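You operate a simulated robot arm through the tools that you are given. There is no shell and no other tool. Be economical: measure what you need, move in short steps, check, and stop when the job is done.

Carry out the task below with a simulated robot arm. There is one attempt and no reset: what you move stays moved.

JOB
Draw a cup of whey from vat 3 and swing it to SEAT.
Fine: wind the cup UP before swinging; leave the teal switch, the grey button and the ribbed cups.

Only the result counts: the job must be done as asked and must still hold three seconds after the hand-in. Knocking over, shifting, dropping, spilling or breaking anything else fails it.

ROBOT AND FRAMES
A 7-joint arm with a two-finger parallel gripper, fixed in place. Base frame: the origin is at the foot of the arm, x ahead of it, y to its left, z up; the work surface is at about z = 0.8. Units: m, degrees, N and s.
With the tool pointing down near the work surface it reaches from about 0.3 to 0.7 m from the base axis. Its first joint turns from -66.0 to 66.0 degrees. Payload 1.57 kg.
The tool frame sits at the grasp point between the pads (the TCP): z along the fingers, y along the line on which they close. The tips reach 0.03 m beyond it. Largest opening 0.11 m; finger width 0.024, thickness 0.012; the body of the gripper, 0.048 by 0.112 m, starts 0.078 m behind the TCP.
Orientation is told as [roll, pitch, yaw] about the base's x, y, z axes, in that order, counted from this pose: with the fingers straight down and closing along the base's y, the tool's x points along the base's -x, its y along +y and its z along -z.

CONTROLS
- The arm moves only by the tool play_rows. Its argument "rows" is a list that holds one entry, the list of rows, each a list of 7 numbers: the turn, a rotation vector about the base's x, y, z in rad, then the shift along the base's x, y, z in m, then the gripper command, from -1 (shut) to 1 (fully open), values between in proportion. In form: [[[rx, ry, rz, x, y, z, jaw], ...]]. A call has 1 to 8 rows; each row shifts and turns the commanded pose from where the row before left it. Rows are played at 5 a second. More than 0.05 m and 8.6 degrees between two rows, or a gripper value outside its range, and nothing of the call is played. A pose out of reach is approached as far as the arm can. The call stops where the force on the tool passes 40 N (or 10 N more than at its start, if that is more) or the arm is blocked; 0.2 s more then pass. Each finger travels about 0.108 m/s and halts on what it meets, pressing with about 25 N; the grip force reading is that of the motor and also rises with nothing between the fingers. The clock runs only during rows and for 0.2 s after the last one: add rows that do not move to give the fingers time. It gives the time, the measured TCP pose, the force on the tool (base axes), the opening and the grip force at its end, in the units of the frame above (readings bear some noise), with the torque about the TCP (base axes, N m) and any sound that the robot's microphone picked up.
- Cameras (640 x 400 px; columns grow to the right, rows downward): "scene" is fixed at [0.1105, -0.3792, 1.4018]; the picture's right is [0.99, -0.14, 0.00], its down [-0.09, -0.64, -0.76] and it looks along [0.11, 0.75, -0.65] (base axes); focal length 255 px, centre (320, 200). "wrist" rides on the gripper at [0.07, 0.016, -0.141] in the tool frame; the picture's right is [-0.23, 0.97, 0.00], its down [-0.86, -0.20, -0.48] and it looks along [-0.47, -0.11, 0.88] (tool axes); focal length 222 px, centre (320, 200). There is no depth. A picture from a camera that has moved, and an enlarged one, comes with that camera's place and axes in the base frame and with its lens. The place of the scene camera against the robot may be out by one fixed shift of up to 0.018 m in any direction.
- grab_frame(camera): a new picture of that camera. No time passes.
- enlarge(camera, box): a new picture of the part [left, top, right, bottom] of that camera's present view, enlarged. No time passes.
- hand_in(): hands the job in; it is judged then, once.

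Work in short steps. Places have to be worked out from the pictures, the camera data and where the tool is seen: move nearer, look again, correct. Check each grasp and each placing, and mend what went wrong. You have 120 turns and 84 pictures in all, those below and enlarged ones among them. Open the gripper and draw the arm clear of the work before you hand the job in, unless the task says otherwise; then end with one line.

The tools are called by a JSON object that holds its "api" and its "payload". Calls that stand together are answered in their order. play_rows: Moves the arm, as the interface text tells. Its arguments: {"type":"object","properties":{"rows":{"type":"array"}},"required":["rows"]} The other tools are called the same way: grab_frame (camera) takes a picture; enlarge (camera, box) takes an enlarged picture of a part of a camera's view; hand_in () hands the job in.

At the start:

```text
time_s: 0.0
ee_pos: [0.4083, -0.0648, 1.1838]
tcp_rot: [0.0, -0.1, 0.0]
force: [0.2, 0.8, -0.5]
moment: [0.05, 0.01, 0.01]
gripper_width: 0.11
finger_force: 0.0
```

scene: 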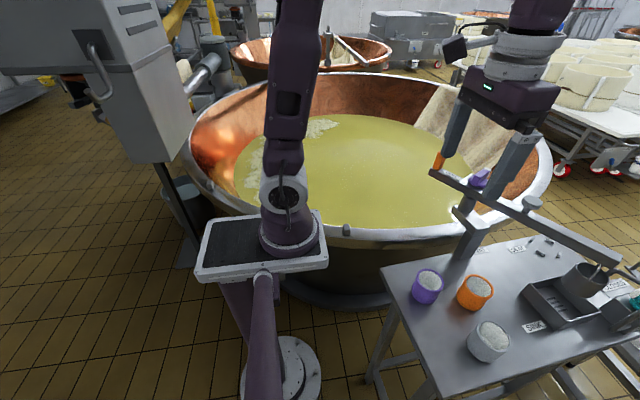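
wrist: 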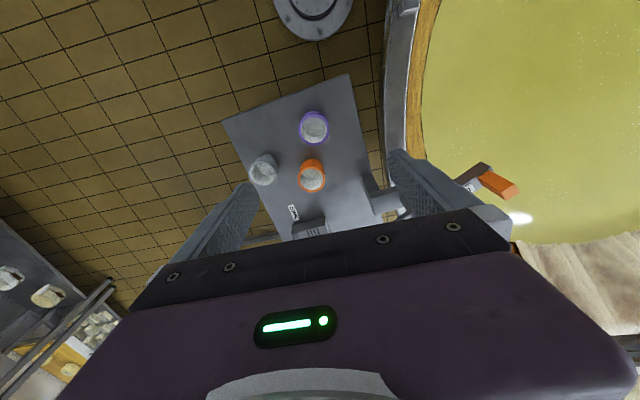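

The scene is intricate, so I'll look at the bench and the swing mechanism enlarged first.

{"api": "enlarge", "payload": {"camera": "scene", "box": [420, 130, 640, 270]}}

{"api": "enlarge", "payload": {"camera": "scene", "box": [370, 230, 640, 400]}}

{"api": "enlarge", "payload": {"camera": "scene", "box": [520, 220, 640, 340]}}

```text
2.86 times, centred on (530, 200) of scene
camera zoom: at [0.1105, -0.3792, 1.4018], right [0.99, -0.14, 0.0], down [-0.09, -0.64, -0.76], along [0.11, 0.75, -0.65], focal length 729 px, centre (-280, 200)
```

zoom: 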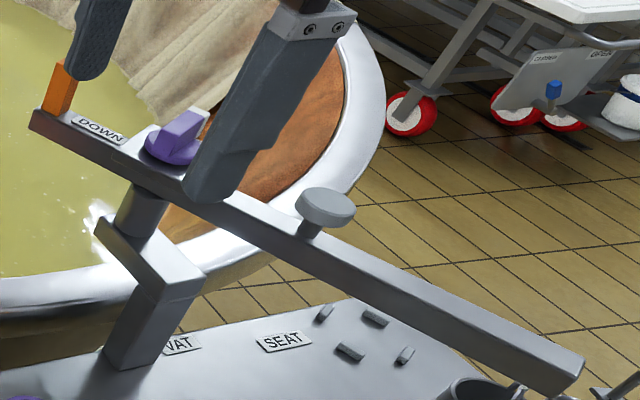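

```text
2.35 times, centred on (505, 315) of scene
camera zoom: at [0.1105, -0.3792, 1.4018], right [0.99, -0.14, 0.0], down [-0.09, -0.64, -0.76], along [0.11, 0.75, -0.65], focal length 600 px, centre (-115, -71)
```

zoom: 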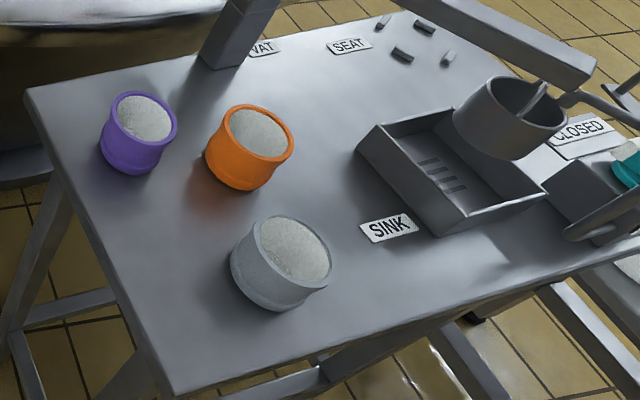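

```text
3.33 times, centred on (580, 280) of scene
camera zoom: at [0.1105, -0.3792, 1.4018], right [0.99, -0.14, 0.0], down [-0.09, -0.64, -0.76], along [0.11, 0.75, -0.65], focal length 850 px, centre (-547, -67)
```

zoom: 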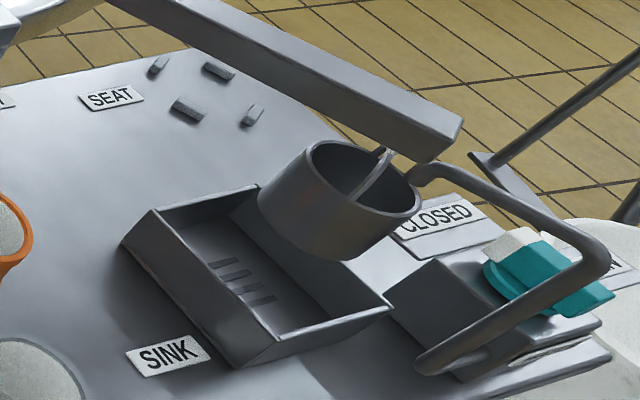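

{"api": "enlarge", "payload": {"camera": "wrist", "box": [180, 60, 400, 260]}}

{"api": "enlarge", "payload": {"camera": "wrist", "box": [380, 130, 560, 240]}}

```text
2.00 times, centred on (290, 160) of wrist
camera zoom: at [0.3391, -0.048, 1.3222], right [0.23, 0.97, 0.0], down [0.86, -0.2, 0.48], along [0.47, -0.11, -0.88], focal length 444 px, centre (380, 280)
```

zoom: 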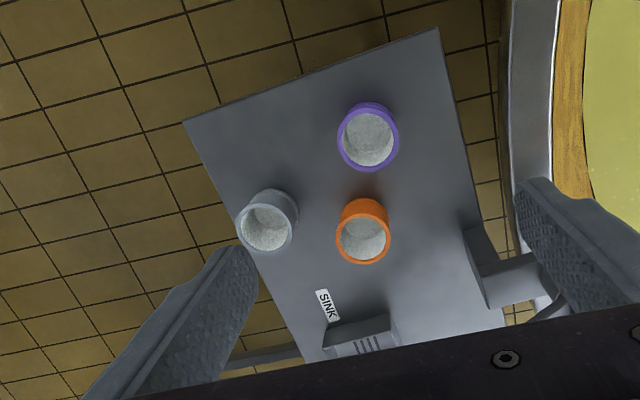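

```text
3.56 times, centred on (470, 185) of wrist
camera zoom: at [0.3391, -0.048, 1.3222], right [0.23, 0.97, 0.0], down [0.86, -0.2, 0.48], along [0.47, -0.11, -0.88], focal length 790 px, centre (-213, 253)
```

zoom: 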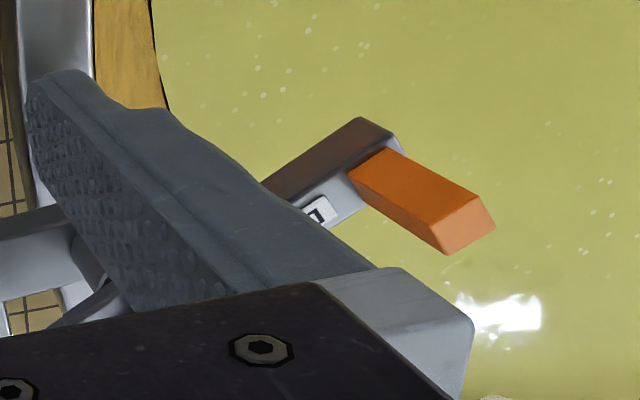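

The boom sits at about z≈0.97, with its pivot around (0.59, 0.11), the tail with the orange post near (0.53, 0.19), and the cup over the sink. I'll back the gripper off and raise it for an unobstructed view.

{"api": "play_rows", "payload": {"rows": [[[0, 0, 0, -0.03, 0.02, 0.04, 1], [0, 0, 0, -0.03, 0.03, 0.03, 1], [0, -0.12, 0, -0.02, 0.03, 0.02, 1], [0, -0.12, 0, 0, 0.0, 0.0, 1], [0, -0.12, 0, 0, 0, 0, 1], [0, 0, 0, 0, 0, 0, 1]]]}}

{"api": "grab_frame", "payload": {"camera": "wrist"}}

{"api": "enlarge", "payload": {"camera": "scene", "box": [420, 130, 640, 270]}}

```text
refused: row 1 steps farther than a row can; nothing moved
```

```text
76 pictures are left
camera wrist: at [0.3391, -0.048, 1.3222], right [0.23, 0.97, 0.0], down [0.86, -0.2, 0.48], along [0.47, -0.11, -0.88], focal length 222 px, centre (320, 200)
```

wrist: 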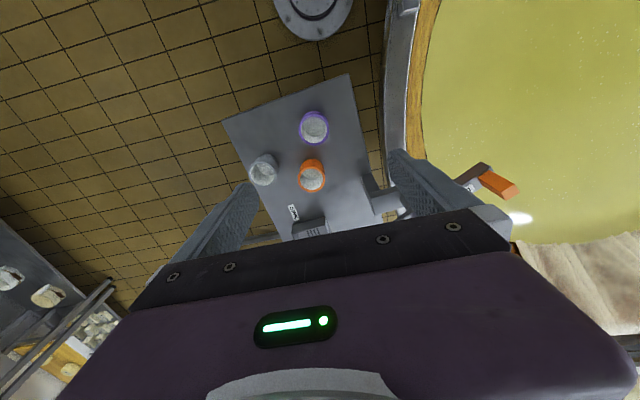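

```text
2.86 times, centred on (530, 200) of scene
camera zoom: at [0.1105, -0.3792, 1.4018], right [0.99, -0.14, 0.0], down [-0.09, -0.64, -0.76], along [0.11, 0.75, -0.65], focal length 729 px, centre (-280, 200)
```

zoom: 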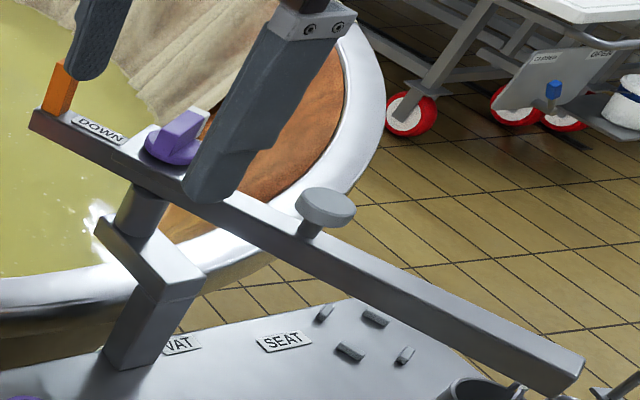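

The shift per row must stay within 0.05 m in total, so I'll use smaller rows.

{"api": "play_rows", "payload": {"rows": [[[0, 0, 0, -0.025, 0.02, 0.03, 1], [0, 0, 0, -0.025, 0.02, 0.03, 1], [0, -0.12, 0, -0.02, 0.02, 0.02, 1], [0, -0.12, 0, -0.02, 0.02, 0.0, 1], [0, -0.12, 0, -0.02, 0, 0, 1], [0, -0.12, 0, 0, 0, 0, 1], [0, 0, 0, 0, 0, 0, 1]]]}}

{"api": "grab_frame", "payload": {"camera": "wrist"}}

{"api": "enlarge", "payload": {"camera": "scene", "box": [420, 130, 640, 270]}}

```text
time_s: 1.6
ee_pos: [0.3006, 0.0151, 1.2611]
tcp_rot: [-0.1, -27.7, 0.0]
force: [-0.4, 0.2, -0.5]
moment: [0.01, 0.0, -0.02]
gripper_width: 0.1101
finger_force: 0.0
```

```text
74 pictures are left
camera wrist: at [0.1715, 0.0319, 1.3542], right [0.2, 0.97, 0.11], down [0.54, -0.2, 0.82], along [0.82, -0.11, -0.56], focal length 222 px, centre (320, 200)
```

wrist: 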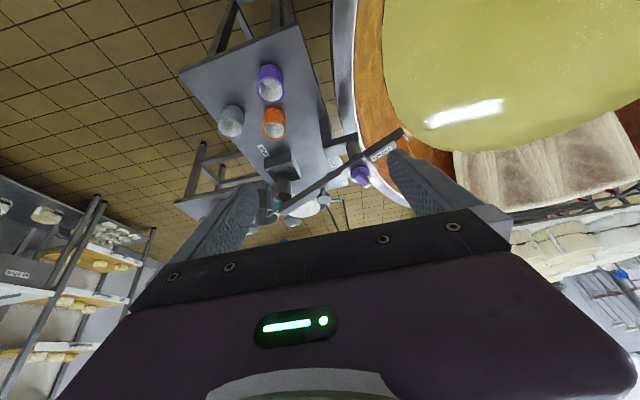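

```text
2.86 times, centred on (530, 200) of scene
camera zoom: at [0.1105, -0.3792, 1.4018], right [0.99, -0.14, 0.0], down [-0.09, -0.64, -0.76], along [0.11, 0.75, -0.65], focal length 729 px, centre (-280, 200)
```

zoom: 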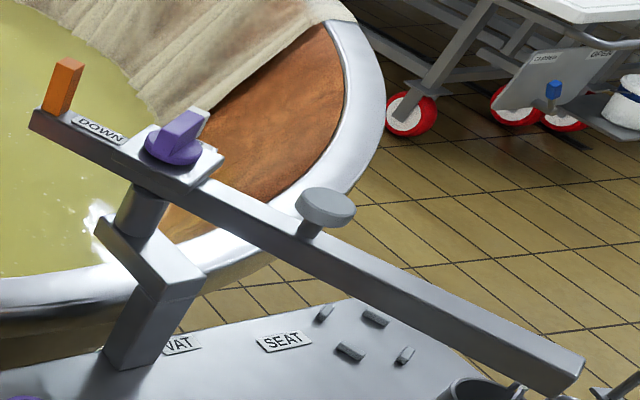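

{"api": "enlarge", "payload": {"camera": "scene", "box": [425, 140, 515, 200]}}

{"api": "enlarge", "payload": {"camera": "wrist", "box": [250, 110, 430, 225]}}

```text
6.67 times, centred on (470, 170) of scene
camera zoom: at [0.1105, -0.3792, 1.4018], right [0.99, -0.14, 0.0], down [-0.09, -0.64, -0.76], along [0.11, 0.75, -0.65], focal length 1700 px, centre (-680, 400)
```

zoom: 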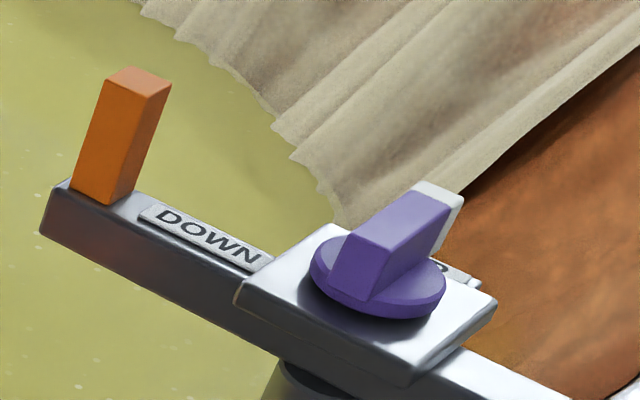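

```text
3.48 times, centred on (340, 168) of wrist
camera zoom: at [0.1715, 0.0319, 1.3542], right [0.2, 0.97, 0.11], down [0.54, -0.2, 0.82], along [0.82, -0.11, -0.56], focal length 773 px, centre (250, 313)
```

zoom: 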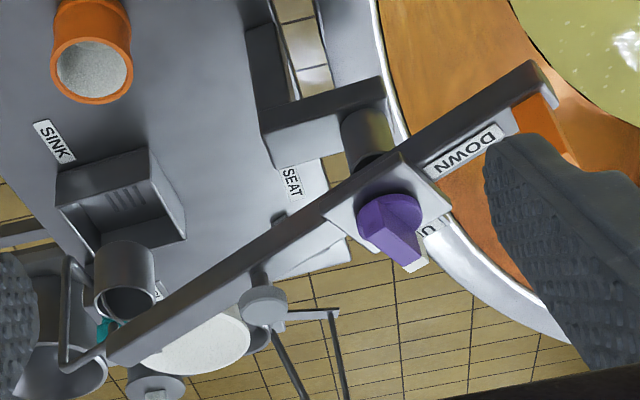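

The knob's white pointer is on UP and the cup is over SINK. Before moving anything I'll check which vessel is vat 3 and look at the area around the cup.

{"api": "enlarge", "payload": {"camera": "wrist", "box": [240, 150, 340, 225]}}

{"api": "enlarge", "payload": {"camera": "scene", "box": [180, 0, 480, 240]}}

{"api": "enlarge", "payload": {"camera": "scene", "box": [560, 240, 640, 400]}}

```text
5.33 times, centred on (290, 188) of wrist
camera zoom: at [0.1715, 0.0319, 1.3542], right [0.2, 0.97, 0.11], down [0.54, -0.2, 0.82], along [0.82, -0.11, -0.56], focal length 1185 px, centre (480, 267)
```

zoom: 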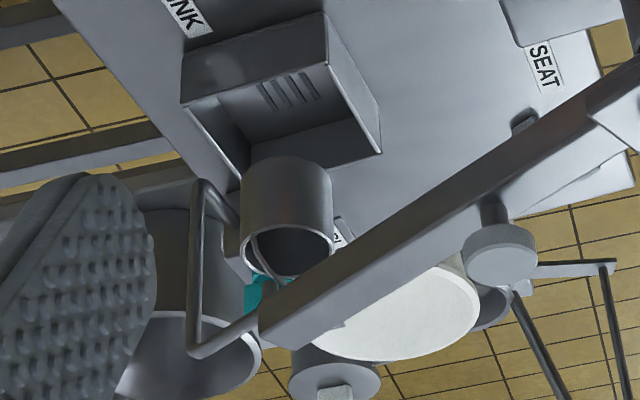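

```text
1.67 times, centred on (330, 120) of scene
camera zoom: at [0.1105, -0.3792, 1.4018], right [0.99, -0.14, 0.0], down [-0.09, -0.64, -0.76], along [0.11, 0.75, -0.65], focal length 425 px, centre (303, 333)
```

zoom: 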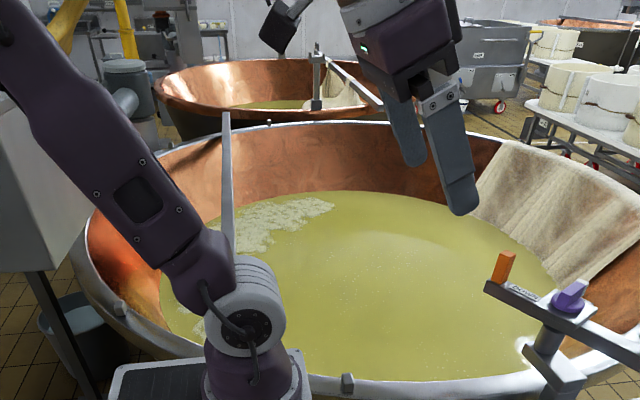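

```text
2.50 times, centred on (600, 320) of scene
camera zoom: at [0.1105, -0.3792, 1.4018], right [0.99, -0.14, 0.0], down [-0.09, -0.64, -0.76], along [0.11, 0.75, -0.65], focal length 638 px, centre (-380, -100)
```

zoom: 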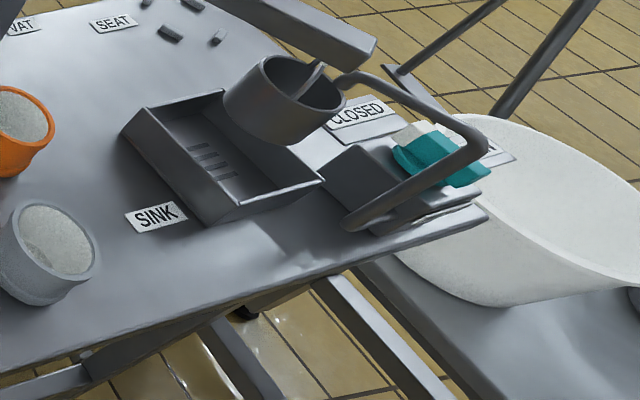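

The job needs the big vat, which is the only one the boom can reach. I'll level the tool, yaw about -53° (across the boom) and move to above the orange tail post.

{"api": "play_rows", "payload": {"rows": [[[0, 0.1208, 0, 0.02, 0.02, 0, 1], [0, 0.1208, 0, 0.02, 0.02, 0, 1], [0, 0.1208, 0, 0.02, 0.02, 0, 1], [0, 0.1208, 0, 0.02, 0.02, 0, 1], [0, 0, -0.132, 0.03, 0.02, 0, 1], [0, 0, -0.132, 0.03, 0.02, 0, 1], [0, 0, -0.132, 0.03, 0.02, 0, 1], [0, 0, -0.132, 0.03, 0.02, 0, 1]]]}}

{"api": "play_rows", "payload": {"rows": [[[0, 0, -0.132, 0.0, 0.01, -0.02, 1], [0, 0, -0.132, 0.0, 0, -0.02, 1], [0, 0, -0.132, 0, 0, -0.02, 1], [0, 0, 0, 0, 0, 0, 1]]]}}

{"api": "grab_frame", "payload": {"camera": "wrist"}}

{"api": "grab_frame", "payload": {"camera": "scene"}}

```text
time_s: 3.4
ee_pos: [0.5019, 0.1751, 1.2623]
tcp_rot: [-0.1, 0.2, -30.4]
force: [0.4, -0.3, 0.2]
moment: [-0.03, 0.03, 0.0]
gripper_width: 0.1101
finger_force: 0.0
```

```text
time_s: 4.4
ee_pos: [0.4994, 0.1858, 1.2022]
tcp_rot: [-0.1, 0.2, -53.1]
force: [0.8, -0.8, 0.7]
moment: [-0.05, 0.01, 0.0]
gripper_width: 0.11
finger_force: 0.0
```

```text
67 pictures are left
camera wrist: at [0.4707, 0.2514, 1.3428], right [0.91, 0.4, 0.0], down [0.36, -0.8, 0.48], along [0.19, -0.44, -0.88], focal length 222 px, centre (320, 200)
```

wrist: 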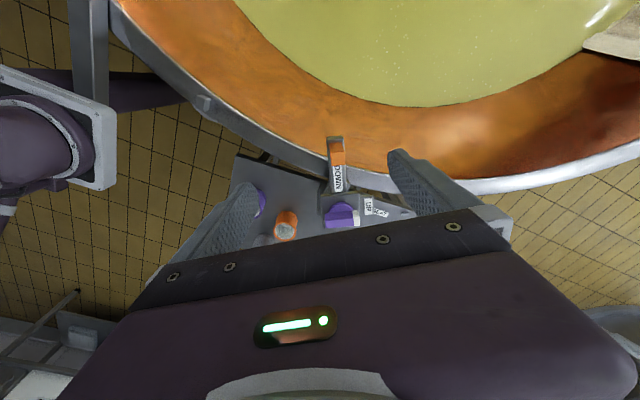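

```text
66 pictures are left
```

scene: 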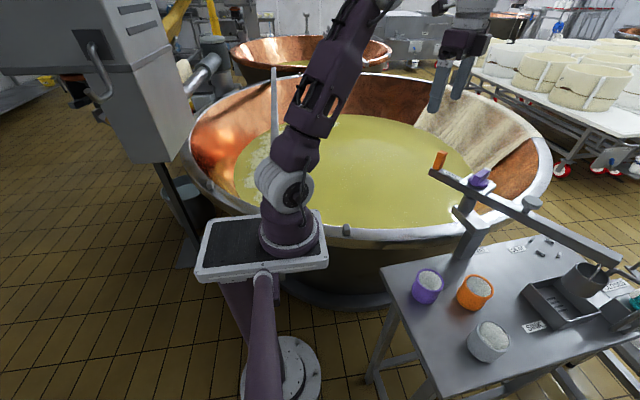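

{"api": "enlarge", "payload": {"camera": "wrist", "box": [270, 120, 420, 240]}}

```text
3.33 times, centred on (345, 180) of wrist
camera zoom: at [0.4707, 0.2514, 1.3428], right [0.91, 0.4, 0.0], down [0.36, -0.8, 0.48], along [0.19, -0.44, -0.88], focal length 740 px, centre (237, 267)
```

zoom: 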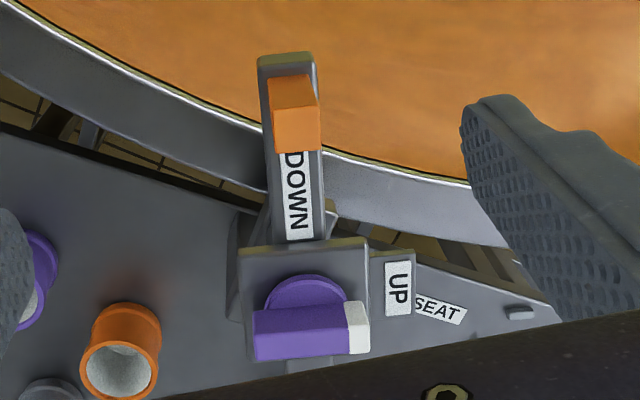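

The wrist view puts the post at about (0.533, 0.171), z 0.985–1.043, with the boom heading about -60° and the knob and pivot near (0.59, 0.07). I'll centre over the post and descend partway.

{"api": "play_rows", "payload": {"rows": [[[0, 0, -0.12, 0.017, -0.008, 0, 1], [0, 0, 0, 0.0165, -0.007, -0.02, 1], [0, 0, 0, 0, 0, -0.04, 1], [0, 0, 0, 0, 0, -0.04, 1], [0, 0, 0, 0, 0, 0, 1]]]}}

{"api": "grab_frame", "payload": {"camera": "wrist"}}

{"api": "enlarge", "payload": {"camera": "scene", "box": [400, 90, 540, 210]}}

```text
time_s: 5.6
ee_pos: [0.5341, 0.1694, 1.1027]
tcp_rot: [0.0, 0.1, -59.7]
force: [0.3, -0.4, 0.1]
moment: [-0.05, 0.01, -0.01]
gripper_width: 0.1098
finger_force: 0.0
```

```text
64 pictures are left
camera wrist: at [0.5123, 0.2386, 1.243], right [0.96, 0.29, 0.0], down [0.26, -0.84, 0.48], along [0.14, -0.46, -0.88], focal length 222 px, centre (320, 200)
```

wrist: 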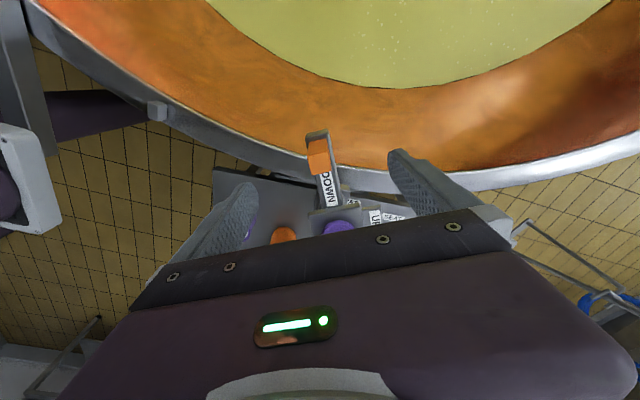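

```text
3.33 times, centred on (470, 150) of scene
camera zoom: at [0.1105, -0.3792, 1.4018], right [0.99, -0.14, 0.0], down [-0.09, -0.64, -0.76], along [0.11, 0.75, -0.65], focal length 850 px, centre (-180, 367)
```

zoom: 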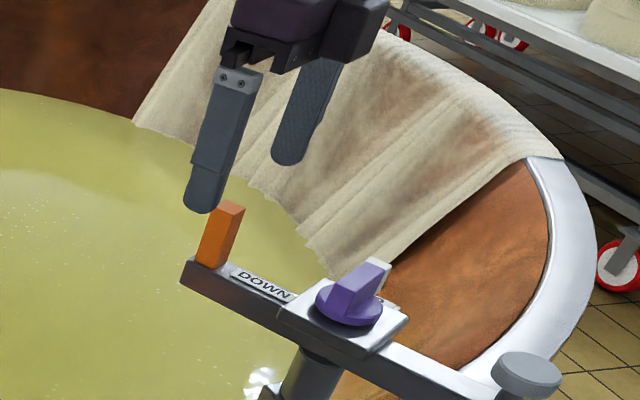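

The post is centred under the TCP and aligned, so I'll descend to about z = 1.025 and close on it.

{"api": "play_rows", "payload": {"rows": [[[0, 0, 0, 0, 0, -0.04, 1], [0, 0, 0, 0, 0, -0.037, 1], [0, 0, 0, 0, 0, 0, 1], [0, 0, 0, 0, 0, 0, -0.2], [0, 0, 0, 0, 0, 0, -0.6], [0, 0, 0, 0, 0, 0, -0.8], [0, 0, 0, 0, 0, 0, -0.8]]]}}

{"api": "grab_frame", "payload": {"camera": "wrist"}}

```text
time_s: 7.2
ee_pos: [0.5342, 0.1709, 1.0257]
tcp_rot: [0.0, 0.1, -59.7]
force: [0.6, -0.4, -3.0]
moment: [-0.06, -0.28, 0.01]
gripper_width: 0.0277
finger_force: 37.7
```

```text
62 pictures are left
camera wrist: at [0.5123, 0.2389, 1.1666], right [0.96, 0.29, 0.0], down [0.26, -0.84, 0.48], along [0.14, -0.46, -0.88], focal length 222 px, centre (320, 200)
```

wrist: 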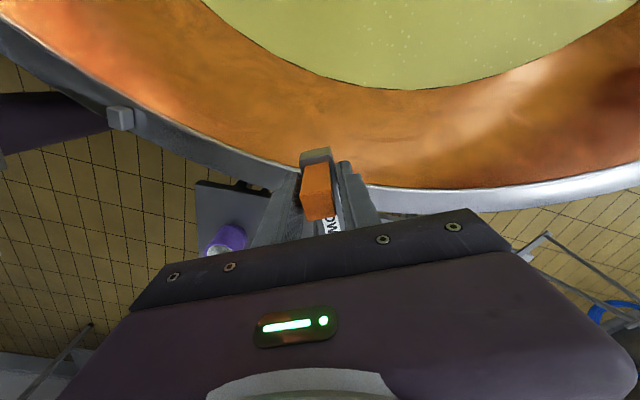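

I have the post in a 27.7 mm grip. I'll start with a small trial swing of +8° about the estimated pivot and watch the forces.

{"api": "play_rows", "payload": {"rows": [[[0, 0, 0.0698, -0.0068, -0.0042, 0, -0.8], [0, 0, 0.0698, -0.0066, -0.0046, 0, -0.8], [0, 0, 0, 0, 0, 0, -0.8]]]}}

{"api": "enlarge", "payload": {"camera": "scene", "box": [420, 140, 640, 340]}}

```text
time_s: 8.0
ee_pos: [0.5222, 0.1605, 1.0256]
tcp_rot: [0.2, 0.0, -51.7]
force: [10.9, 0.9, 5.1]
moment: [0.19, -0.12, 0.87]
gripper_width: 0.0276
finger_force: 38.1
```

```text
2.00 times, centred on (530, 240) of scene
camera zoom: at [0.1107, -0.3792, 1.4017], right [0.99, -0.14, 0.0], down [-0.09, -0.64, -0.76], along [0.11, 0.75, -0.65], focal length 510 px, centre (-100, 120)
```

zoom: 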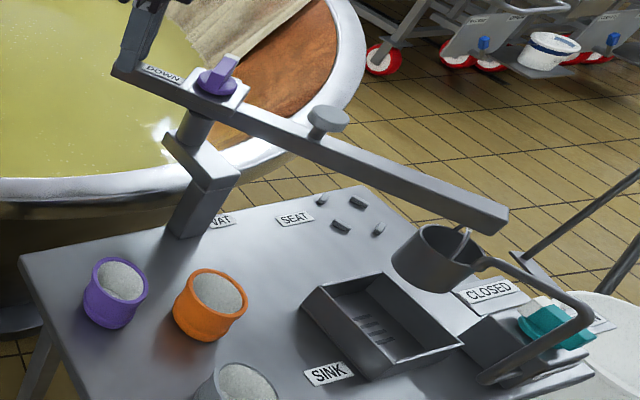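

The boom swings with modest force. I'll continue along the arc in 4° rows.

{"api": "play_rows", "payload": {"rows": [[[0, 0, 0.0698, -0.00619, -0.00505, 0, -0.8], [0, 0, 0.0698, -0.00582, -0.00547, 0, -0.8], [0, 0, 0.0698, -0.00543, -0.00586, 0, -0.8], [0, 0, 0.0698, -0.00501, -0.00623, 0, -0.8], [0, 0, 0.0698, -0.00456, -0.00656, 0, -0.8], [0, 0, 0.0698, -0.00409, -0.00686, 0, -0.8], [0, 0, 0.0698, -0.0036, -0.00713, 0, -0.8], [0, 0, 0.0698, -0.0031, -0.00737, 0, -0.8]]]}}

{"api": "enlarge", "payload": {"camera": "scene", "box": [420, 140, 640, 340]}}

```text
time_s: 9.8
ee_pos: [0.4847, 0.1111, 1.0256]
tcp_rot: [0.3, -0.1, -19.7]
force: [29.3, -1.5, 18.1]
moment: [-0.11, -0.59, 0.89]
gripper_width: 0.0286
finger_force: 38.4
```

```text
2.00 times, centred on (530, 240) of scene
camera zoom: at [0.1111, -0.3793, 1.4017], right [0.99, -0.14, 0.0], down [-0.09, -0.64, -0.76], along [0.11, 0.75, -0.65], focal length 510 px, centre (-100, 120)
```

zoom: 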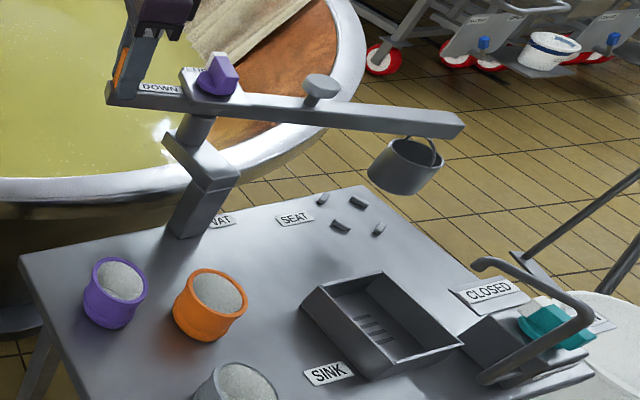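

The radial force has built up to 29 N, so the arc needs a small correction. I'll shift the command about 2 mm towards the pivot and read again.

{"api": "play_rows", "payload": {"rows": [[[0, 0, 0, 0.002, -0.0007, 0.001, -0.8], [0, 0, 0, 0, 0, 0, -0.8]]]}}

```text
time_s: 10.4
ee_pos: [0.4849, 0.1112, 1.0247]
tcp_rot: [0.0, 0.2, -19.6]
force: [16.2, 5.4, 3.4]
moment: [-0.03, -1.09, 1.19]
gripper_width: 0.0284
finger_force: 39.0
```

{"api": "play_rows", "payload": {"rows": [[[0, 0, 0, 0.0015, -0.0005, 0, -0.8], [0, 0, 0.0698, -0.00216, -0.00755, 0, -0.8], [0, 0, 0.0698, -0.00163, -0.00768, 0, -0.8], [0, 0, 0.0698, -0.00109, -0.00777, 0, -0.8], [0, 0, 0.0698, -0.00055, -0.00783, 0, -0.8], [0, 0, 0, 0, 0, 0, -0.8]]]}}

{"api": "enlarge", "payload": {"camera": "scene", "box": [420, 110, 640, 310]}}

```text
time_s: 11.8
ee_pos: [0.4793, 0.0772, 1.0266]
tcp_rot: [-0.1, 0.4, -3.7]
force: [-6.4, 13.5, -19.4]
moment: [0.41, 0.5, 1.4]
gripper_width: 0.0293
finger_force: 39.2
```

```text
2.00 times, centred on (530, 210) of scene
camera zoom: at [0.1106, -0.3788, 1.4019], right [0.99, -0.14, 0.0], down [-0.09, -0.64, -0.76], along [0.11, 0.75, -0.65], focal length 510 px, centre (-100, 180)
```

zoom: 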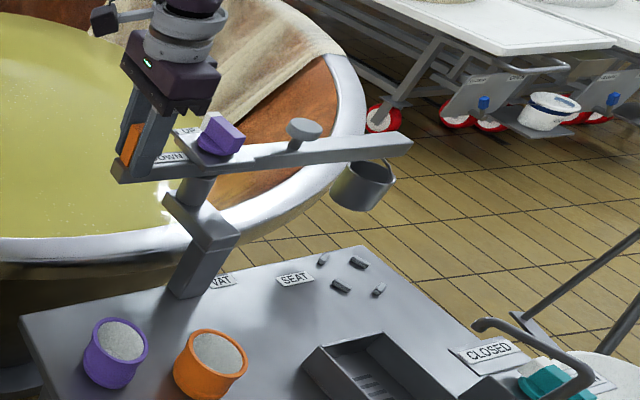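

The boom lags slightly in the grip because of friction. I'll release and regrip to remove the accumulated twist.

{"api": "play_rows", "payload": {"rows": [[[0, 0, 0, 0, 0, 0, -0.1], [0, 0, 0, 0, 0, 0, -0.1], [0, 0, 0, 0, 0, 0, -0.1]]]}}

{"api": "enlarge", "payload": {"camera": "wrist", "box": [220, 120, 420, 260]}}

```text
time_s: 12.6
ee_pos: [0.4808, 0.0776, 1.0252]
tcp_rot: [0.1, 0.1, -3.8]
force: [-0.9, 0.6, 0.1]
moment: [-0.03, 0.01, 0.03]
gripper_width: 0.0495
finger_force: 0.0
```

```text
2.86 times, centred on (320, 190) of wrist
camera zoom: at [0.4111, 0.0995, 1.1665], right [0.29, 0.96, 0.0], down [0.84, -0.26, 0.48], along [0.46, -0.14, -0.88], focal length 635 px, centre (320, 229)
```

zoom: 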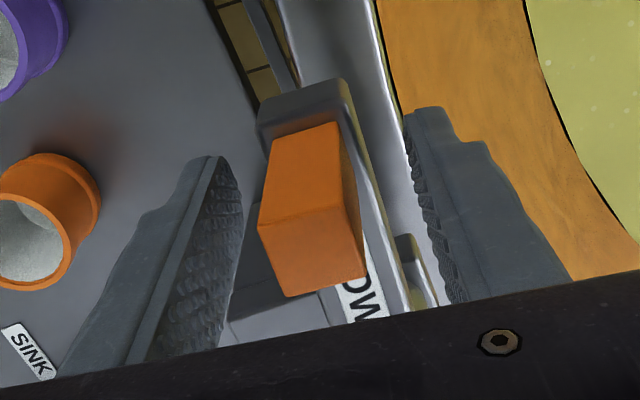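

The post is centred at (0.482, 0.078), which refines the pivot to about (0.594, 0.072), r≈0.113. I'll regrip and carry on towards the vat.

{"api": "play_rows", "payload": {"rows": [[[0, 0, 0, 0, 0, 0, -0.8], [0, 0, 0, 0, 0, 0, -0.8], [0, 0, 0.0698, -0.00015, -0.00789, 0, -0.8], [0, 0, 0.0698, 0.0004, -0.00788, 0, -0.8], [0, 0, 0.0698, 0.00095, -0.00783, 0, -0.8], [0, 0, 0.0698, 0.00149, -0.00775, 0, -0.8], [0, 0, 0.0698, 0.00203, -0.00762, 0, -0.8], [0, 0, 0.0698, 0.00256, -0.00746, 0, -0.8]]]}}

{"api": "grab_frame", "payload": {"camera": "scene"}}

```text
time_s: 14.4
ee_pos: [0.4897, 0.0336, 1.0259]
tcp_rot: [0.0, -0.1, 20.2]
force: [24.1, 23.0, -8.3]
moment: [0.44, -0.27, 1.01]
gripper_width: 0.0294
finger_force: 39.0
```

```text
57 pictures are left
```

scene: 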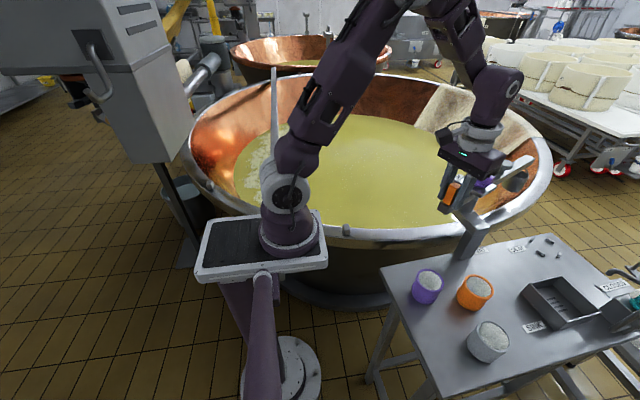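

{"api": "play_rows", "payload": {"rows": [[[0, 0, 0, 0.0028, 0.001, 0, -0.8], [0, 0, 0.0698, 0.003, -0.00707, 0, -0.8], [0, 0, 0.0698, 0.00349, -0.00684, 0, -0.8], [0, 0, 0.0698, 0.00396, -0.00658, 0, -0.8], [0, 0, 0.0698, 0.0044, -0.00629, 0, -0.8], [0, 0, 0, 0, 0, 0, -0.8]]]}}

{"api": "play_rows", "payload": {"rows": [[[0, 0, 0, 0, 0, 0, -0.1], [0, 0, 0, 0, 0, 0, -0.1], [0, 0, 0, 0, 0, 0, -0.1]]]}}

{"api": "enlarge", "payload": {"camera": "wrist", "box": [220, 120, 420, 260]}}

{"api": "enlarge", "payload": {"camera": "scene", "box": [400, 90, 580, 230]}}

```text
time_s: 15.8
ee_pos: [0.5063, 0.0075, 1.0256]
tcp_rot: [0.0, 0.1, 36.2]
force: [11.2, 24.0, 7.7]
moment: [0.81, -0.35, 1.11]
gripper_width: 0.0298
finger_force: 39.1
```

```text
time_s: 16.6
ee_pos: [0.5052, 0.0068, 1.0257]
tcp_rot: [0.0, 0.3, 36.2]
force: [-0.9, 0.5, 0.0]
moment: [-0.01, -0.01, -0.03]
gripper_width: 0.0494
finger_force: 0.1
```

```text
2.86 times, centred on (320, 190) of wrist
camera zoom: at [0.4384, -0.0211, 1.1664], right [-0.39, 0.92, 0.0], down [0.81, 0.34, 0.48], along [0.44, 0.19, -0.88], focal length 635 px, centre (320, 229)
```

zoom: 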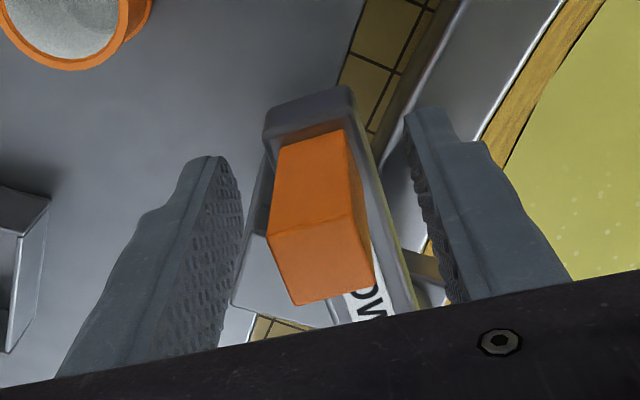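

```text
2.86 times, centred on (490, 160) of scene
camera zoom: at [0.1105, -0.3792, 1.4018], right [0.99, -0.14, 0.0], down [-0.09, -0.64, -0.76], along [0.11, 0.75, -0.65], focal length 729 px, centre (-166, 314)
```

zoom: 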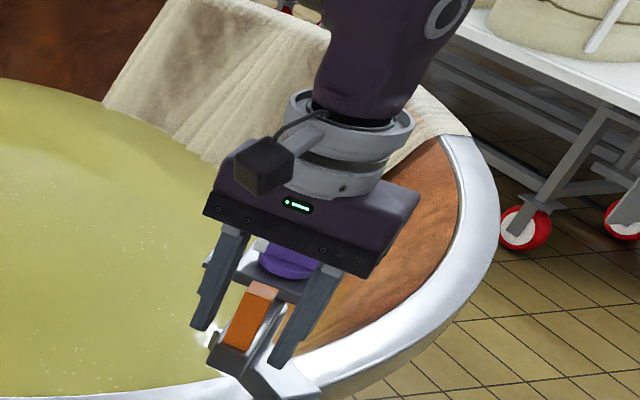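

The post is now at (0.507, 0.009) and the boom heading is about +39°. I'll regrip with a small yaw adjustment and continue towards about +70°.

{"api": "play_rows", "payload": {"rows": [[[0, 0, 0.05, 0.002, 0.002, 0, -0.1], [0, 0, 0, 0, 0, 0, -0.8], [0, 0, 0, 0, 0, 0, -0.8], [0, 0, 0.0698, 0.00506, -0.00592, 0, -0.8], [0, 0, 0.0698, 0.00546, -0.00556, 0, -0.8], [0, 0, 0.0698, 0.00583, -0.00516, 0, -0.8], [0, 0, 0.0698, 0.00618, -0.00474, 0, -0.8], [0, 0, 0, 0, 0, 0, -0.8]]]}}

{"api": "enlarge", "payload": {"camera": "scene", "box": [380, 80, 580, 230]}}

```text
time_s: 18.4
ee_pos: [0.5294, -0.0109, 1.0254]
tcp_rot: [0.0, -0.1, 55.2]
force: [-0.7, 18.8, 6.3]
moment: [0.34, 0.25, 1.15]
gripper_width: 0.0288
finger_force: 38.5
```

```text
2.67 times, centred on (480, 155) of scene
camera zoom: at [0.1104, -0.3787, 1.4019], right [0.99, -0.14, 0.0], down [-0.09, -0.64, -0.76], along [0.11, 0.75, -0.65], focal length 680 px, centre (-107, 320)
```

zoom: 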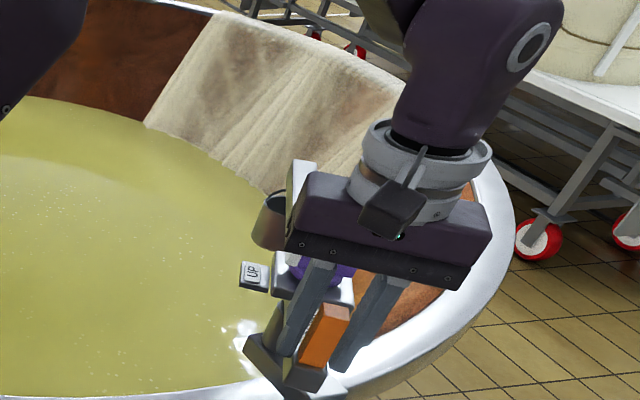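

{"api": "play_rows", "payload": {"rows": [[[0, 0, 0, 0.0008, 0.0012, 0, -0.8], [0, 0, 0.0698, 0.0065, -0.00422, 0, -0.8], [0, 0, 0.0698, 0.00678, -0.00376, 0, -0.8], [0, 0, 0.0698, 0.00702, -0.00328, 0, -0.8], [0, 0, 0.0698, 0.00724, -0.00278, 0, -0.8], [0, 0, 0, 0, 0, 0, -0.8]]]}}

{"api": "enlarge", "payload": {"camera": "scene", "box": [380, 80, 580, 230]}}

```text
time_s: 19.8
ee_pos: [0.5572, -0.0246, 1.0263]
tcp_rot: [0.0, 0.1, 71.2]
force: [-3.6, 24.7, 1.8]
moment: [0.37, 0.1, 1.05]
gripper_width: 0.0291
finger_force: 38.2
```

```text
2.67 times, centred on (480, 155) of scene
camera zoom: at [0.1104, -0.3785, 1.402], right [0.99, -0.14, 0.0], down [-0.09, -0.64, -0.76], along [0.11, 0.75, -0.65], focal length 680 px, centre (-107, 320)
```

zoom: 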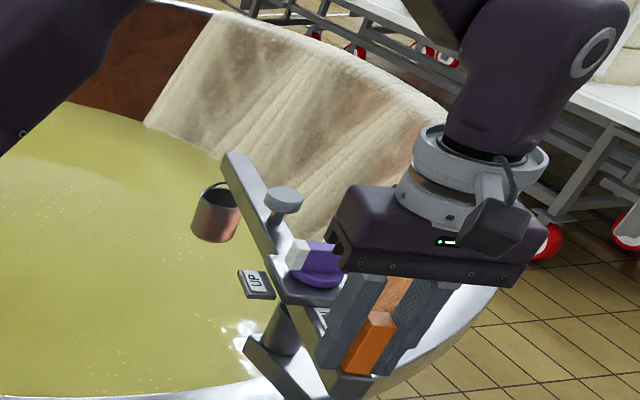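

The cup now hangs over the whey side. I'll swing about 8° further for margin, then release the post.

{"api": "play_rows", "payload": {"rows": [[[0, 0, 0, 0.0008, 0.0019, 0, -0.8], [0, 0, 0.0698, 0.00741, -0.00227, 0, -0.8], [0, 0, 0.0698, 0.00756, -0.00174, 0, -0.8], [0, 0, 0, 0, 0, 0, -0.8], [0, 0, 0, 0, 0, 0, 0.2], [0, 0, 0, 0, 0, 0, 0.2], [0, 0, 0, 0, 0, 0, 0.2]]]}}

{"api": "play_rows", "payload": {"rows": [[[0, 0, 0, 0, 0, 0.04, 0.2], [0, 0, 0, 0, 0, 0.04, 0.2], [0, 0, -0.14, 0, 0, 0.04, 0.2], [0, 0, -0.14, -0.02, 0, 0.03, 0.2], [0, 0, -0.14, -0.02, 0, 0.02, 0.2], [0, 0, -0.14, -0.01, 0, 0, 0.2], [0, 0, -0.14, 0, 0, 0, 0.2], [0, 0, -0.14, 0, 0, 0, 0.2]]]}}

{"api": "play_rows", "payload": {"rows": [[[0, 0, -0.14, 0, 0.03, 0, 0.2], [0, 0, -0.14, 0, 0.03, 0, 0.2], [0, 0, -0.14, 0, 0.03, 0, 0.2], [0, 0, -0.14, 0, 0, 0, 0.2], [0, 0, -0.14, 0, 0, 0, 0.2], [0, 0, 0, 0, 0, 0, 0.2]]]}}

{"api": "grab_frame", "payload": {"camera": "wrist"}}

{"api": "enlarge", "payload": {"camera": "scene", "box": [360, 80, 580, 240]}}

```text
time_s: 21.4
ee_pos: [0.5733, -0.028, 1.0259]
tcp_rot: [0.1, 0.2, 78.9]
force: [-0.6, 0.0, -0.9]
moment: [-0.02, 0.01, 0.03]
gripper_width: 0.0662
finger_force: 0.0
```

```text
time_s: 23.2
ee_pos: [0.5249, -0.0291, 1.1967]
tcp_rot: [0.0, 0.1, 30.8]
force: [-0.4, 0.4, 0.1]
moment: [-0.02, 0.02, 0.03]
gripper_width: 0.0661
finger_force: 0.0
```

```text
time_s: 24.6
ee_pos: [0.5241, 0.0609, 1.1946]
tcp_rot: [0.1, 0.2, -9.2]
force: [-0.3, -0.2, -0.4]
moment: [-0.01, 0.01, -0.03]
gripper_width: 0.066
finger_force: 0.0
```

```text
52 pictures are left
camera wrist: at [0.4572, 0.0897, 1.3363], right [0.38, 0.92, 0.0], down [0.81, -0.34, 0.48], along [0.44, -0.18, -0.88], focal length 222 px, centre (320, 200)
```

wrist: 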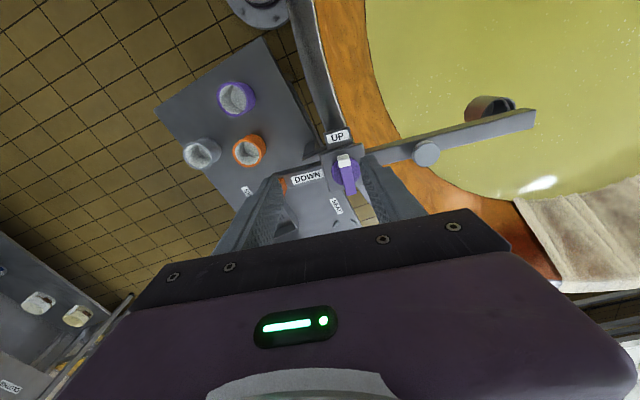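

```text
2.50 times, centred on (470, 160) of scene
camera zoom: at [0.1105, -0.3792, 1.4018], right [0.99, -0.14, 0.0], down [-0.09, -0.64, -0.76], along [0.11, 0.75, -0.65], focal length 638 px, centre (-55, 300)
```

zoom: 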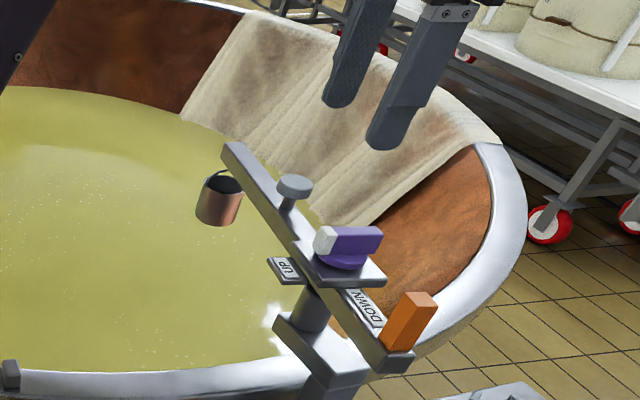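

The cup hangs clear over the whey. I'll zoom in on the knob to locate its lever.

{"api": "enlarge", "payload": {"camera": "wrist", "box": [270, 110, 420, 220]}}

{"api": "enlarge", "payload": {"camera": "scene", "box": [450, 150, 530, 210]}}

```text
3.64 times, centred on (345, 165) of wrist
camera zoom: at [0.4572, 0.0897, 1.3363], right [0.38, 0.92, 0.0], down [0.81, -0.34, 0.48], along [0.44, -0.18, -0.88], focal length 808 px, centre (229, 327)
```

zoom: 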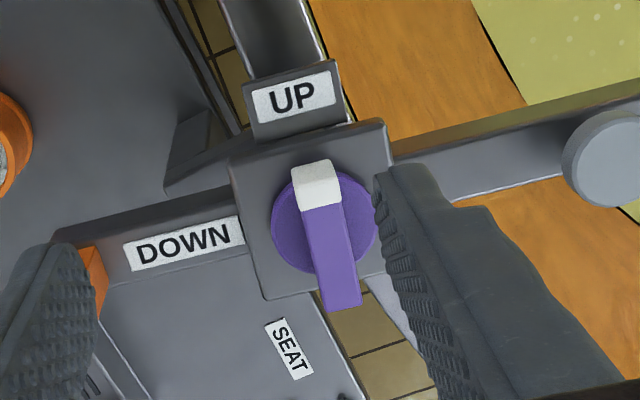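

```text
6.67 times, centred on (490, 180) of scene
camera zoom: at [0.1105, -0.3792, 1.4018], right [0.99, -0.14, 0.0], down [-0.09, -0.64, -0.76], along [0.11, 0.75, -0.65], focal length 1700 px, centre (-813, 333)
```

zoom: 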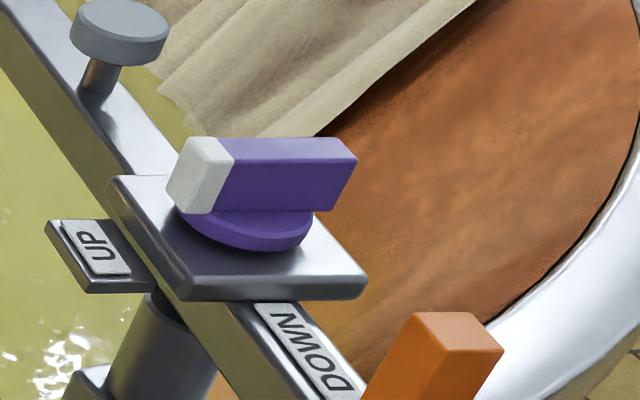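

The lever axis coincides with the pivot at about (0.595, 0.080) and points ~172°, which suits tool yaw -9°. I'll move over it and descend around the lever.

{"api": "play_rows", "payload": {"rows": [[[0, 0, 0, 0.035, 0.009, 0, 0.2], [0, 0, 0, 0.035, 0.009, 0, 0.2], [0, 0, 0, 0, 0, -0.04, 0.2], [0, 0, 0, 0, 0, -0.04, 0.2], [0, 0, 0, 0, 0, -0.02, 0.2], [0, 0, 0, 0, 0, 0, 0.2]]]}}

{"api": "enlarge", "payload": {"camera": "wrist", "box": [220, 100, 420, 240]}}

{"api": "enlarge", "payload": {"camera": "scene", "box": [440, 130, 540, 210]}}

```text
time_s: 26.0
ee_pos: [0.5943, 0.079, 1.0958]
tcp_rot: [-0.1, 0.1, -9.2]
force: [0.3, 0.1, 0.9]
moment: [-0.02, 0.01, -0.01]
gripper_width: 0.0657
finger_force: 0.1
```

```text
2.86 times, centred on (320, 170) of wrist
camera zoom: at [0.5271, 0.1075, 1.236], right [0.38, 0.93, 0.0], down [0.81, -0.33, 0.48], along [0.44, -0.18, -0.88], focal length 635 px, centre (320, 286)
```

zoom: 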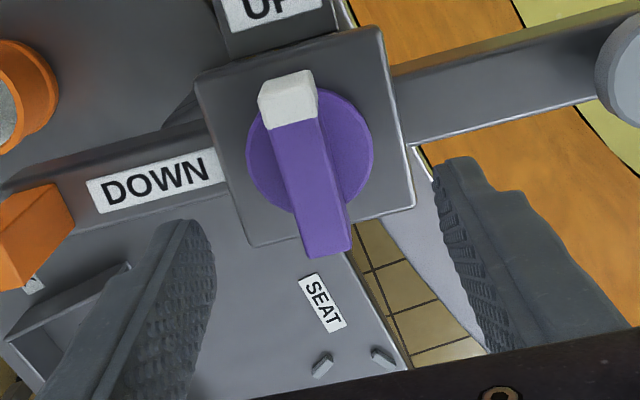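

```text
5.00 times, centred on (490, 170) of scene
camera zoom: at [0.1105, -0.3792, 1.4018], right [0.99, -0.14, 0.0], down [-0.09, -0.64, -0.76], along [0.11, 0.75, -0.65], focal length 1275 px, centre (-530, 350)
```

zoom: 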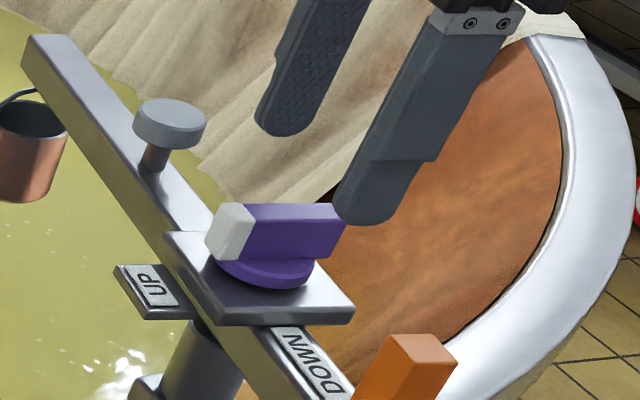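

{"api": "play_rows", "payload": {"rows": [[[0, 0, 0, 0, -0.003, -0.03, 0.2], [0, 0, 0, 0, 0, -0.028, 0.2], [0, 0, 0, 0, 0, 0, 0.2], [0, 0, 0, 0, 0, 0, -0.2], [0, 0, 0, 0, 0, 0, -0.6], [0, 0, 0, 0, 0, 0, -0.8], [0, 0, 0, 0, 0, 0, -0.8]]]}}

{"api": "enlarge", "payload": {"camera": "scene", "box": [420, 110, 540, 210]}}

```text
time_s: 26.8
ee_pos: [0.5945, 0.0769, 1.0418]
tcp_rot: [0.0, -0.3, -9.1]
force: [0.2, -0.8, 6.5]
moment: [-0.19, 0.09, 0.02]
gripper_width: 0.0452
finger_force: 0.6
stopped in row 4: the force on the tool passed its limit at 43 N (the readings are from after the stop); the commanded pose is now the measured one
```

```text
4.00 times, centred on (480, 160) of scene
camera zoom: at [0.1104, -0.3793, 1.4018], right [0.99, -0.14, 0.0], down [-0.09, -0.64, -0.76], along [0.11, 0.75, -0.65], focal length 1020 px, centre (-320, 360)
```

zoom: 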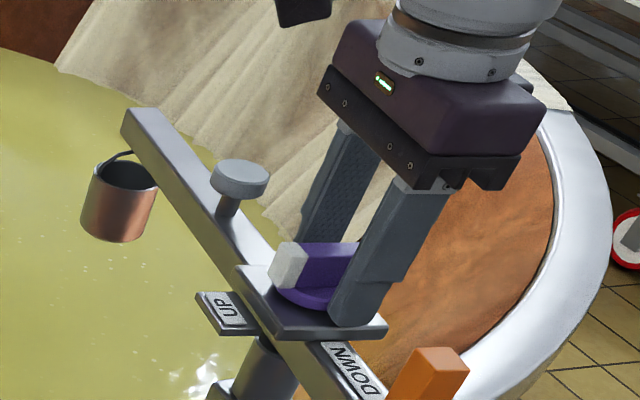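

The fingertips touched the knob's square plate at a tip height of about 1.01. I'll raise 14 mm and close on the lever.

{"api": "play_rows", "payload": {"rows": [[[0, 0, 0, 0, 0, 0.014, -0.1], [0, 0, 0, 0, 0, 0, -0.1], [0, 0, 0, 0, 0, 0, -0.4], [0, 0, 0, 0, 0, 0, -0.7], [0, 0, 0, 0, 0, 0, -0.85], [0, 0, 0, 0, 0, 0, -0.85]]]}}

{"api": "enlarge", "payload": {"camera": "scene", "box": [420, 110, 540, 210]}}

{"api": "enlarge", "payload": {"camera": "wrist", "box": [220, 100, 420, 240]}}

```text
time_s: 28.2
ee_pos: [0.5931, 0.0775, 1.0556]
tcp_rot: [0.1, -0.1, -9.1]
force: [2.1, 6.0, 0.4]
moment: [-0.07, 0.0, 0.03]
gripper_width: 0.016
finger_force: 31.5
```

```text
4.00 times, centred on (480, 160) of scene
camera zoom: at [0.1106, -0.379, 1.4018], right [0.99, -0.14, 0.0], down [-0.09, -0.64, -0.76], along [0.11, 0.75, -0.65], focal length 1020 px, centre (-320, 360)
```

zoom: 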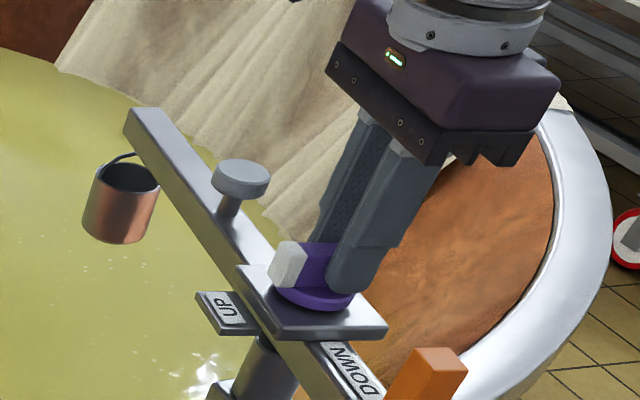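

```text
2.86 times, centred on (320, 170) of wrist
camera zoom: at [0.5269, 0.1049, 1.1957], right [0.38, 0.93, 0.0], down [0.81, -0.33, 0.48], along [0.44, -0.18, -0.88], focal length 635 px, centre (320, 286)
```

zoom: 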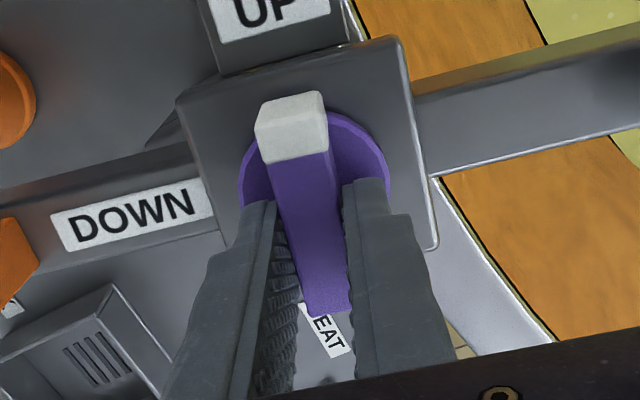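

The lever is gripped and the knob axis now reads about (0.583, 0.081). I'll turn it counter-clockwise towards DOWN, starting with a 16° trial to check the boom stays put.

{"api": "play_rows", "payload": {"rows": [[[0, 0, 0.1396, 0.0004, 0.00145, 0, -0.85], [0, 0, 0.1396, 0.0002, 0.0015, 0, -0.85], [0, 0, 0, 0, 0, 0, -0.85]]]}}

{"api": "enlarge", "payload": {"camera": "scene", "box": [420, 110, 540, 210]}}

```text
time_s: 29.0
ee_pos: [0.5942, 0.0798, 1.0552]
tcp_rot: [-0.1, -0.1, 7.0]
force: [-0.3, 3.5, 3.2]
moment: [0.06, 0.56, -0.91]
gripper_width: 0.0165
finger_force: 31.6
```

```text
4.00 times, centred on (480, 160) of scene
camera zoom: at [0.1104, -0.3791, 1.4018], right [0.99, -0.14, 0.0], down [-0.09, -0.64, -0.76], along [0.11, 0.75, -0.65], focal length 1020 px, centre (-320, 360)
```

zoom: 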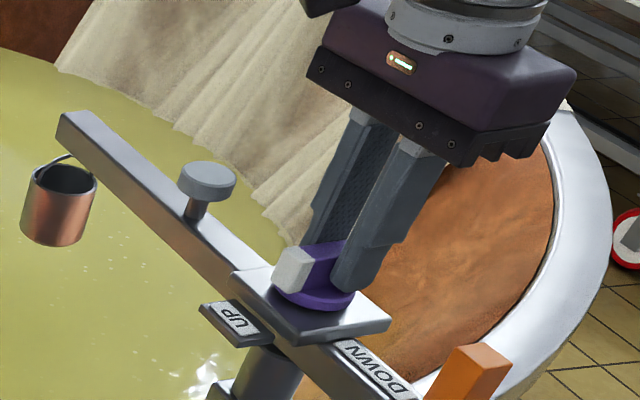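

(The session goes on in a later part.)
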